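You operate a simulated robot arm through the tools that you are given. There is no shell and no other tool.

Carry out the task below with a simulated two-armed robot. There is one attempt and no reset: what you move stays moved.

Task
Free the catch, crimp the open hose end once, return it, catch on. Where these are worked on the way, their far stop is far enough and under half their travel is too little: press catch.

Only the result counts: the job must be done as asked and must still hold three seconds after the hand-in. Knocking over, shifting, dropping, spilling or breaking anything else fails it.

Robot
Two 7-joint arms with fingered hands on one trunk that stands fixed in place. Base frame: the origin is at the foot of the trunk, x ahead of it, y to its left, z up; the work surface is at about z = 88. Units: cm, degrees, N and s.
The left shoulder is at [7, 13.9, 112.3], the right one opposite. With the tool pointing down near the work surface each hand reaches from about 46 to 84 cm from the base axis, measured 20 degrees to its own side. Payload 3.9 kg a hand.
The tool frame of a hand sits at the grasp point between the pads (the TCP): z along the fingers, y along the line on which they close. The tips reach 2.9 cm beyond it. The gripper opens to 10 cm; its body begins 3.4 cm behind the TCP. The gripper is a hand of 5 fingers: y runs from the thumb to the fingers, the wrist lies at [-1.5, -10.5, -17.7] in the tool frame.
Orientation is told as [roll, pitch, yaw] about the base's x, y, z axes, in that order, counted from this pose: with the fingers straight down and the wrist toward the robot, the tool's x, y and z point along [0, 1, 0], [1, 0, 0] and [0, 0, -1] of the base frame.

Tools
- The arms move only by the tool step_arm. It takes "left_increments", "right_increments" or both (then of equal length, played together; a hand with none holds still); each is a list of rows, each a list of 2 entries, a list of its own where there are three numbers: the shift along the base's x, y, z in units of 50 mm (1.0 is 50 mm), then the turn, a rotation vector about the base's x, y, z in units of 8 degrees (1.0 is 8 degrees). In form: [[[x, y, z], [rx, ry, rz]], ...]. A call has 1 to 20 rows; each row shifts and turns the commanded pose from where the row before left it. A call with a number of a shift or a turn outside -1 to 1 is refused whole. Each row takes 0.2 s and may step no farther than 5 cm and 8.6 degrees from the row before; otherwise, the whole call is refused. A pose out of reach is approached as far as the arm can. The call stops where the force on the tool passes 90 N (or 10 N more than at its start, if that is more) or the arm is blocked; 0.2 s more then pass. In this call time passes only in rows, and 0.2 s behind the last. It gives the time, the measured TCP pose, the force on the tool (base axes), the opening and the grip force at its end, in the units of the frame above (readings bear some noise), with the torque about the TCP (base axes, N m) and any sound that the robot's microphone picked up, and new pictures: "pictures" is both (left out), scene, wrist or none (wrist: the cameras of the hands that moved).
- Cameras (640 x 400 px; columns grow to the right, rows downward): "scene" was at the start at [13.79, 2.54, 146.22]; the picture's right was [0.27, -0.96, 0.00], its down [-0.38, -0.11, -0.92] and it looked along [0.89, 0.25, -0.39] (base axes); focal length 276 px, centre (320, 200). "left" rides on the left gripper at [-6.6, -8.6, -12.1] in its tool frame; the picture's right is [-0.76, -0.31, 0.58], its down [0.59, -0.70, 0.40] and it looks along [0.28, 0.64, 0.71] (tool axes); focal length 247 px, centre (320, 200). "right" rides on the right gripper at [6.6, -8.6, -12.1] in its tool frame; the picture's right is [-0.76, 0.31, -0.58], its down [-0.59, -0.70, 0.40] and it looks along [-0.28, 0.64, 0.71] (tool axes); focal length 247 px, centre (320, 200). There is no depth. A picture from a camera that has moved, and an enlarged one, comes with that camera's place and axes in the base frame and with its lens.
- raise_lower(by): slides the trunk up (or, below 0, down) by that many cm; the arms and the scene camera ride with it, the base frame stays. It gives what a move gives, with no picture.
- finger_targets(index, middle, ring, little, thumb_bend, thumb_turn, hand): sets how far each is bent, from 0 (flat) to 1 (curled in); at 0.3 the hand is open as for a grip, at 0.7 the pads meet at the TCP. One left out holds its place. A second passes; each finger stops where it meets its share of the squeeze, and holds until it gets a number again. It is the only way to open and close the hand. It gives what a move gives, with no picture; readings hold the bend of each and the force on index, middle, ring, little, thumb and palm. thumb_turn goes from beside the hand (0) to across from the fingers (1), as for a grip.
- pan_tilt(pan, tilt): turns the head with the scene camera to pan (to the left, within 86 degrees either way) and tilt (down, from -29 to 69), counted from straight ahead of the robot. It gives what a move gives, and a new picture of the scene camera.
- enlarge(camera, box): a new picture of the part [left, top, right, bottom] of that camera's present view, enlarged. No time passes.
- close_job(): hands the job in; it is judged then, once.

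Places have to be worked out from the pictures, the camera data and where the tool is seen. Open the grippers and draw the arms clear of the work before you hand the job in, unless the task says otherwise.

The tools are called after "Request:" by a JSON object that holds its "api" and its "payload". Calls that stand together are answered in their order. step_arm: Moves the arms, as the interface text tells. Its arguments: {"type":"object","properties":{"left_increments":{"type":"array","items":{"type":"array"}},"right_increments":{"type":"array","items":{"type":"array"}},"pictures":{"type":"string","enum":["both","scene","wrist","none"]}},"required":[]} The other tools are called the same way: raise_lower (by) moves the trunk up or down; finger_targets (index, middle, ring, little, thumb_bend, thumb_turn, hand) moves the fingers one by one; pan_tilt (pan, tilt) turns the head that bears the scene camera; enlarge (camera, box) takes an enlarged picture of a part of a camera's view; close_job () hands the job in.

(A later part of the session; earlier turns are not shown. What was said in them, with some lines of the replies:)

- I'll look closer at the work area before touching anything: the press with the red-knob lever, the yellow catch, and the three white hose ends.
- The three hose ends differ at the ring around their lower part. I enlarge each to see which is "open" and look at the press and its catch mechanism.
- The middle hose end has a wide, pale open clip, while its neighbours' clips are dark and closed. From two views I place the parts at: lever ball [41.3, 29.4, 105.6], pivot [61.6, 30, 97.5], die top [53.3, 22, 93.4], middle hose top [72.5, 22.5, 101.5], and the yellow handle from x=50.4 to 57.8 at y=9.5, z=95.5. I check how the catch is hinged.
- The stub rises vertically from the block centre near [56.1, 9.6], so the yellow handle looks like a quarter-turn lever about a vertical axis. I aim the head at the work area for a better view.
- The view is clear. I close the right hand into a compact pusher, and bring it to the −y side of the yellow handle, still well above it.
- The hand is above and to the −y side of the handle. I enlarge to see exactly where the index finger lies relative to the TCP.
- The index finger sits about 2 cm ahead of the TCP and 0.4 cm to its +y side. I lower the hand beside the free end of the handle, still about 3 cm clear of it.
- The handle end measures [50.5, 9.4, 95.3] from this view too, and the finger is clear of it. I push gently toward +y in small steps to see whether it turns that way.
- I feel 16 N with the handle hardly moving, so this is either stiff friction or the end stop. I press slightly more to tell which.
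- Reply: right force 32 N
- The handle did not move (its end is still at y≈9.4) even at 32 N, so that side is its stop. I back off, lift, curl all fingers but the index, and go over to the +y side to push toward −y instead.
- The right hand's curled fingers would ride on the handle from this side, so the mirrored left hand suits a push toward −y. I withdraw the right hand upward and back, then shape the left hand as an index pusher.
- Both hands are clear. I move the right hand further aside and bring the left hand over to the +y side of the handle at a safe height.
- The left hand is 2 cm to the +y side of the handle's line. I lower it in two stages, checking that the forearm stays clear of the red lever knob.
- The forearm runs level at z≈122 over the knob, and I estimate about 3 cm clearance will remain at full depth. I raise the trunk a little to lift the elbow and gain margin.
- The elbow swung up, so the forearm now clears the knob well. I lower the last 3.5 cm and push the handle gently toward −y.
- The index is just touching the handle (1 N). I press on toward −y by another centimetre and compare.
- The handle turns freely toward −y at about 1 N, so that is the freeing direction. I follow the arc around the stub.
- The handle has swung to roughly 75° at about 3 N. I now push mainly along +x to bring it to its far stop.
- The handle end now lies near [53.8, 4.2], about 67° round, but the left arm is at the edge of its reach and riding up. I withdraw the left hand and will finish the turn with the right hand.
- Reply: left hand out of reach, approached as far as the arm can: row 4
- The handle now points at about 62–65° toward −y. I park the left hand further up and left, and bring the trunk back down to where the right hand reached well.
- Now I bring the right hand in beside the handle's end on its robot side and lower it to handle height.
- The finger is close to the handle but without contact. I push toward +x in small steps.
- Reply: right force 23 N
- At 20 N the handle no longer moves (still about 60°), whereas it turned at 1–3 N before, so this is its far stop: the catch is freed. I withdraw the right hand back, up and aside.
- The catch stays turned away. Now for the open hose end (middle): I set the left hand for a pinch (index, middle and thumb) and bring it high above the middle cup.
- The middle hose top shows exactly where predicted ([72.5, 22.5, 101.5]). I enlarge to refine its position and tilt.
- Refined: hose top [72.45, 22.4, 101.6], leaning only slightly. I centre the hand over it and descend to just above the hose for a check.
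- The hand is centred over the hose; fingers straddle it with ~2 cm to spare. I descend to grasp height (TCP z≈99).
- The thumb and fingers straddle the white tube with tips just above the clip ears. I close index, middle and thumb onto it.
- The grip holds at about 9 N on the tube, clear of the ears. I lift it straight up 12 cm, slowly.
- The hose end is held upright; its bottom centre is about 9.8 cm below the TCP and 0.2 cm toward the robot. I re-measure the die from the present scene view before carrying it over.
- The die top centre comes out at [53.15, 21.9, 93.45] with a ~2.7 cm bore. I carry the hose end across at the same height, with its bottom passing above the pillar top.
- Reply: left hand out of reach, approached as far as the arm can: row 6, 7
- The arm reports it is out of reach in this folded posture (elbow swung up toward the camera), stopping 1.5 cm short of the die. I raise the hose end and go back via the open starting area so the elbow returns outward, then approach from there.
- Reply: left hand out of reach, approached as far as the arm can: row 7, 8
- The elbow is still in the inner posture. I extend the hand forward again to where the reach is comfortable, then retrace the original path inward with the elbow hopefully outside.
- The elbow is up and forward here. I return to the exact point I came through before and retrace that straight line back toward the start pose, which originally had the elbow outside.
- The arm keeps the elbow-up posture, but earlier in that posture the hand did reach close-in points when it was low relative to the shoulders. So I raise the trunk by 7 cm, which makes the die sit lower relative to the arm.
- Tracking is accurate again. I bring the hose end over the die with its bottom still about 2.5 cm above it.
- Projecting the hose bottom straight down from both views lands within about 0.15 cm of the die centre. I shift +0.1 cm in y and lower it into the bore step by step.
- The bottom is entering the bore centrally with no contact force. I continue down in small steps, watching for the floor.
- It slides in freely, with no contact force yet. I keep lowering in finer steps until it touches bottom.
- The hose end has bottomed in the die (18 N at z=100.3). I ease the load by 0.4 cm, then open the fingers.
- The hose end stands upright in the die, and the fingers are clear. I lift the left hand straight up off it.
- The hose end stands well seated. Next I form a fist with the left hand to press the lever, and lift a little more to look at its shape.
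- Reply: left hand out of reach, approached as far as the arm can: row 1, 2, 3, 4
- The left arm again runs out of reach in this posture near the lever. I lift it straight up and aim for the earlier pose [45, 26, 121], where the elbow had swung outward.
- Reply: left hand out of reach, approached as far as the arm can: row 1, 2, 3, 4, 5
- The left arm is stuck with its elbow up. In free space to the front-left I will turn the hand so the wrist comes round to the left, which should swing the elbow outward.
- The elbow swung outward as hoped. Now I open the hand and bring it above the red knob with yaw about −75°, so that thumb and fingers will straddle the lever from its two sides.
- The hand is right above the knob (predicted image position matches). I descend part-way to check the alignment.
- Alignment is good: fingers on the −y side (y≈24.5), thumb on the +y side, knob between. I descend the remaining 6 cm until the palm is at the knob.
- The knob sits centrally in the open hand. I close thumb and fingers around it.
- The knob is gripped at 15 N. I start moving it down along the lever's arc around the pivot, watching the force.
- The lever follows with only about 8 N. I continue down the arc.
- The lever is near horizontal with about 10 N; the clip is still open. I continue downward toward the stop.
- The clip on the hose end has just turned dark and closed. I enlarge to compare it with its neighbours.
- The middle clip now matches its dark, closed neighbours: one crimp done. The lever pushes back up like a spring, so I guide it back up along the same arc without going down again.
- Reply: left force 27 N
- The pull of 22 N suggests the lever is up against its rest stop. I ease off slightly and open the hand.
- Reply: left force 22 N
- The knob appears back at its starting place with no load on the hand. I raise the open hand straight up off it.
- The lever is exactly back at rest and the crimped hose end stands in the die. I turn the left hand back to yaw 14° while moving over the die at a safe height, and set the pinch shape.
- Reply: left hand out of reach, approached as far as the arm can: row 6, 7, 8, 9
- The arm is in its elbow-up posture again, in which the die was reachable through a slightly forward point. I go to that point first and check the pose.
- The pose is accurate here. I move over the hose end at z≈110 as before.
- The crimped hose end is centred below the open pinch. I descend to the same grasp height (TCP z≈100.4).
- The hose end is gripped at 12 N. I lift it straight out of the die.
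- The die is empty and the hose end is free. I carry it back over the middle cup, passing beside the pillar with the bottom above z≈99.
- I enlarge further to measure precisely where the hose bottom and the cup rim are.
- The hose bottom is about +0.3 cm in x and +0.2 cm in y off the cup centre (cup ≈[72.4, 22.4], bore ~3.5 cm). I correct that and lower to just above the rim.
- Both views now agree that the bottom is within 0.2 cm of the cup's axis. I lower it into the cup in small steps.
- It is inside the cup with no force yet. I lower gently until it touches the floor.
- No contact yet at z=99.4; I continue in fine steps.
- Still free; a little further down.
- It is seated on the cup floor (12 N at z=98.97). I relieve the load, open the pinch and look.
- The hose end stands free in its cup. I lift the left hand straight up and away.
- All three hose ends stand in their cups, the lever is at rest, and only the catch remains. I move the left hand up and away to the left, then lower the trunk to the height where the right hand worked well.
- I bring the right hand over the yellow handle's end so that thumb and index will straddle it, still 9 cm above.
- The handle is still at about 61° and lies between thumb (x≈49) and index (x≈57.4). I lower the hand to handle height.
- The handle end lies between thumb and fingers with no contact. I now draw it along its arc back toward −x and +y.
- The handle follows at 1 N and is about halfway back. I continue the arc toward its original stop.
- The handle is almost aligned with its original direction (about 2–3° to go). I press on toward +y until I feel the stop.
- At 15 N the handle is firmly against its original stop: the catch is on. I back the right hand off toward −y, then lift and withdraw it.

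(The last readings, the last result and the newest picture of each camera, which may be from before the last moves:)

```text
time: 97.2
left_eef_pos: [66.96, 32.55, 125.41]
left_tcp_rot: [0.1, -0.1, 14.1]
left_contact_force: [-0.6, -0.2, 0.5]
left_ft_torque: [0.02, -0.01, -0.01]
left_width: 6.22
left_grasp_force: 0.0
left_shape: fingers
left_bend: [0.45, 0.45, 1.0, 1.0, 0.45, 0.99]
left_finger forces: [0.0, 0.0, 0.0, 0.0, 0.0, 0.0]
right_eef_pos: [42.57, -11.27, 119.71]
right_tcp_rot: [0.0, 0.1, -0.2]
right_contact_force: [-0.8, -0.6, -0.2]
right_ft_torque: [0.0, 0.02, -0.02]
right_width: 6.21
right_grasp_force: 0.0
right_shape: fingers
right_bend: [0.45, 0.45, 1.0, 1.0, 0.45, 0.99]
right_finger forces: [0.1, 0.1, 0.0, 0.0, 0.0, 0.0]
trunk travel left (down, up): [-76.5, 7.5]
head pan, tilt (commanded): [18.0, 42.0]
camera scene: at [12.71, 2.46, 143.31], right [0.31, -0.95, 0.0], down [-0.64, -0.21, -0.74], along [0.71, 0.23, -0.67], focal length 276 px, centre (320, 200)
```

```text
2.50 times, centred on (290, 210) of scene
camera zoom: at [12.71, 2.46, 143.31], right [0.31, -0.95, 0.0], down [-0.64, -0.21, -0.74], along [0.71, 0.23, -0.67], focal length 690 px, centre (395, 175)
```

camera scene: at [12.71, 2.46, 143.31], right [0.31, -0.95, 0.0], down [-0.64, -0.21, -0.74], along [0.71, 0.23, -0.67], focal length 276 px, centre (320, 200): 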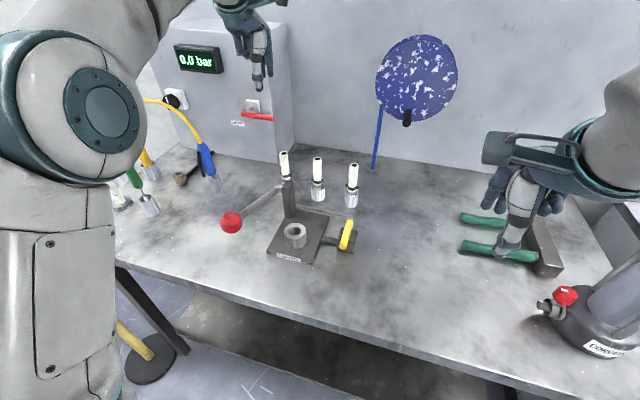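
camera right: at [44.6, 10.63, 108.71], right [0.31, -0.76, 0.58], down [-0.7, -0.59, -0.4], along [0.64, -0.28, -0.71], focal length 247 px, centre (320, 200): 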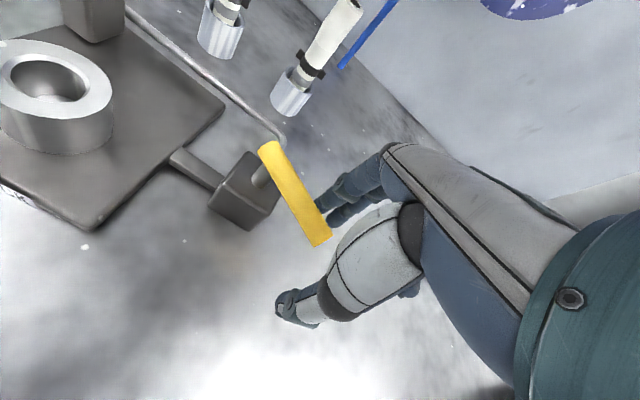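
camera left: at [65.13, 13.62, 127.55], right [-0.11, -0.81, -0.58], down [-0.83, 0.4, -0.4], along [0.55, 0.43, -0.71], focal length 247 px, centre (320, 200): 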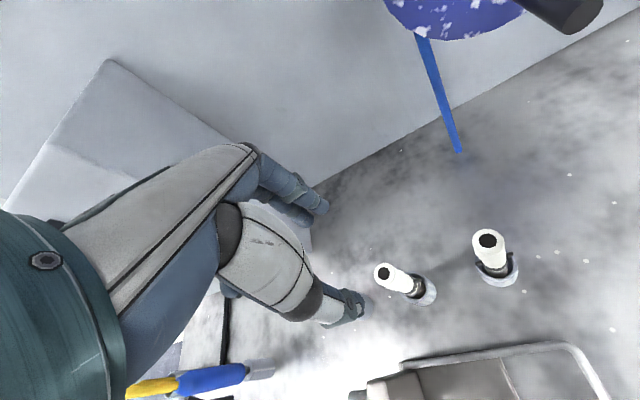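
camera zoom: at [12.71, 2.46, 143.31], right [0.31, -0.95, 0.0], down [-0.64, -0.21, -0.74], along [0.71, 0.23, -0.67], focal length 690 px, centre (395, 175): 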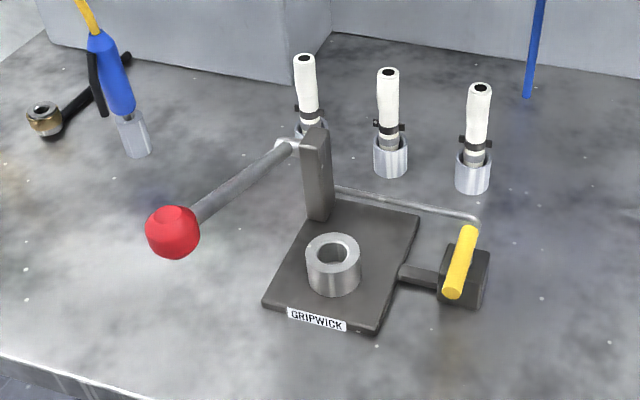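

The catch is back in its original direction, the lever is up, and the crimped hose end stands in its cup. I open both hands fully and draw the arms further clear.

Request:
{"api": "finger_targets", "payload": {"hand": "right", "index": 0.3, "middle": 0.3, "ring": 0.3, "little": 0.3, "thumb_bend": 0.3}}

Request:
{"api": "finger_targets", "payload": {"hand": "left", "index": 0.3, "middle": 0.3, "ring": 0.3, "little": 0.3, "thumb_bend": 0.3}}

Request:
{"api": "step_arm", "payload": {"left_increments": [[[-0.2, 0.3, 0.6], [0, 0, 0]], [[-0.3, 0.3, 0.6], [0, 0, 0]], [[-0.3, 0.3, 0.5], [0, 0, 0]], [[-0.2, 0.2, 0.4], [0, 0, 0]]], "right_increments": [[[-0.2, -0.1, 0.6], [0, 0, 0]], [[-0.2, -0.1, 0.6], [0, 0, 0]], [[-0.2, 0, 0.6], [0, 0, 0]], [[-0.2, 0, 0.6], [0, 0, 0]]], "pictures": "scene"}}

Request:
{"api": "enlarge", "payload": {"camera": "scene", "box": [270, 140, 370, 210]}}

Request:
{"api": "enlarge", "payload": {"camera": "scene", "box": [265, 200, 375, 275]}}

```text
time: 98.2
left_eef_pos: [66.97, 32.65, 125.43]
left_tcp_rot: [0.0, 0.0, 14.1]
left_contact_force: [-0.6, 0.2, 0.2]
left_ft_torque: [0.01, -0.03, 0.04]
left_width: 6.21
left_grasp_force: 0.0
left_shape: fingers
left_bend: [0.45, 0.45, 1.0, 1.0, 0.45, 0.99]
left_finger forces: [0.0, 0.1, 0.0, 0.0, 0.0, 0.1]
right_eef_pos: [42.53, -11.15, 119.55]
right_tcp_rot: [-0.1, 0.0, -0.2]
right_contact_force: [0.7, -0.7, 0.6]
right_ft_torque: [-0.02, 0.03, 0.04]
right_width: 9.81
right_grasp_force: 0.0
right_shape: fingers
right_bend: [0.3, 0.3, 0.3, 0.3, 0.3, 0.98]
right_finger forces: [0.0, 0.1, 0.1, 0.0, 0.0, 0.0]
trunk travel left (down, up): [-76.5, 7.5]
head pan, tilt (commanded): [18.0, 42.0]
```

```text
time: 99.2
left_eef_pos: [66.95, 32.62, 125.28]
left_tcp_rot: [0.1, 0.0, 14.0]
left_contact_force: [0.0, 1.0, -0.2]
left_ft_torque: [-0.03, -0.02, -0.04]
left_width: 9.83
left_grasp_force: 0.0
left_shape: fingers
left_bend: [0.3, 0.3, 0.3, 0.3, 0.3, 0.98]
left_finger forces: [0.0, 0.0, 0.0, 0.0, 0.0, 0.1]
right_eef_pos: [42.63, -11.11, 119.62]
right_tcp_rot: [0.0, 0.1, -0.1]
right_contact_force: [-0.1, -0.3, 0.9]
right_ft_torque: [0.0, 0.01, -0.01]
right_width: 9.84
right_grasp_force: 0.0
right_shape: fingers
right_bend: [0.3, 0.3, 0.3, 0.3, 0.3, 0.98]
right_finger forces: [0.0, 0.0, 0.1, 0.0, 0.1, 0.0]
trunk travel left (down, up): [-76.5, 7.5]
head pan, tilt (commanded): [18.0, 42.0]
```

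```text
time: 100.2
left_eef_pos: [61.91, 38.37, 135.85]
left_tcp_rot: [-0.2, 0.0, 14.1]
left_contact_force: [-0.8, 0.2, 0.1]
left_ft_torque: [-0.02, 0.0, -0.02]
left_width: 9.86
left_grasp_force: 0.1
left_shape: fingers
left_bend: [0.3, 0.3, 0.3, 0.3, 0.3, 0.98]
left_finger forces: [0.0, 0.1, 0.0, 0.1, 0.1, 0.0]
right_eef_pos: [38.43, -12.05, 131.58]
right_tcp_rot: [0.1, 0.0, -0.1]
right_contact_force: [-0.5, 0.5, -0.2]
right_ft_torque: [0.01, 0.0, 0.02]
right_width: 9.84
right_grasp_force: 0.1
right_shape: fingers
right_bend: [0.3, 0.3, 0.3, 0.3, 0.3, 0.98]
right_finger forces: [0.0, 0.0, 0.0, 0.0, 0.0, 0.1]
trunk travel left (down, up): [-76.5, 7.5]
head pan, tilt (commanded): [18.0, 42.0]
camera scene: at [12.81, 2.73, 143.29], right [0.31, -0.95, 0.0], down [-0.64, -0.21, -0.74], along [0.71, 0.23, -0.67], focal length 276 px, centre (320, 200)
```

scene: 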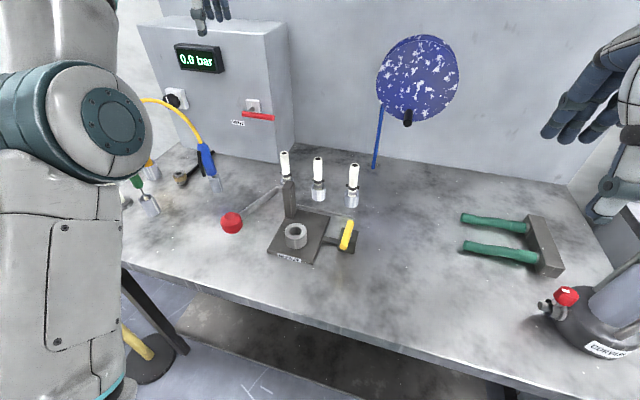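

```text
5.71 times, centred on (320, 175) of scene
camera zoom: at [12.81, 2.73, 143.29], right [0.31, -0.95, 0.0], down [-0.64, -0.21, -0.74], along [0.71, 0.23, -0.67], focal length 1577 px, centre (320, 343)
```

zoom: 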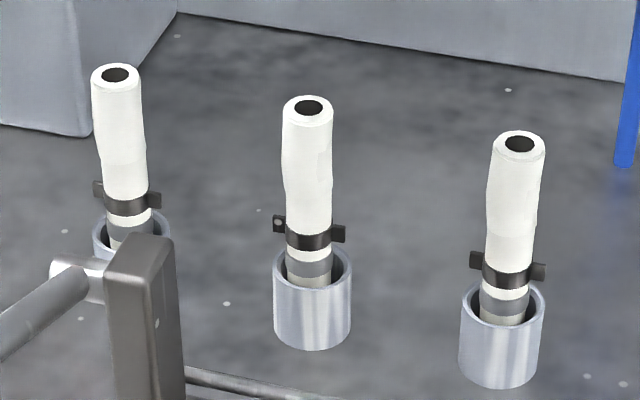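

```text
5.33 times, centred on (320, 238) of scene
camera zoom: at [12.81, 2.73, 143.29], right [0.31, -0.95, 0.0], down [-0.64, -0.21, -0.74], along [0.71, 0.23, -0.67], focal length 1472 px, centre (320, 0)
```

zoom: 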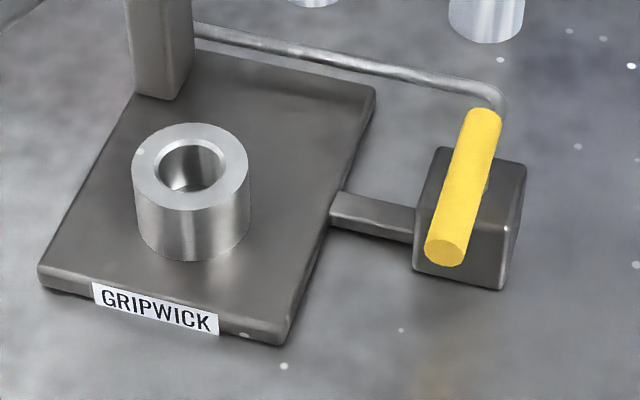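

Everything checks out. The middle clip is dark and closed like its neighbours, and the hose end stands in its cup. The lever knob is at its original place, and the handle's end is back at [50.4, 9.45], its original stop. Both hands are open and clear, so I hand the job in.

Request:
{"api": "close_job", "payload": {}}

```text
The job is handed in.
```

I finished the job and handed it in, but I haven't seen the verdict.

- **Catch freed:** it turned about 60° to its far stop, where 20 N no longer moved it.
- **Crimp:** I set the middle hose end (the one with the open clip) in the press die and pressed the lever down once. I brought the lever up as soon as the clip closed, so it didn't go all the way to its bottom stop. The clip now looks like the two closed ones beside it.
- **Returned:** the hose end is back in its own cup, and the lever is back at its rest position.
- **Catch on:** the yellow handle is back against its original stop, which held at about 15 N.

Before freeing the catch, I pushed the handle the wrong way at up to 32 N. It didn't move, and I saw no damage. I saw nothing else moved or knocked over, and both hands are open and clear of the work.
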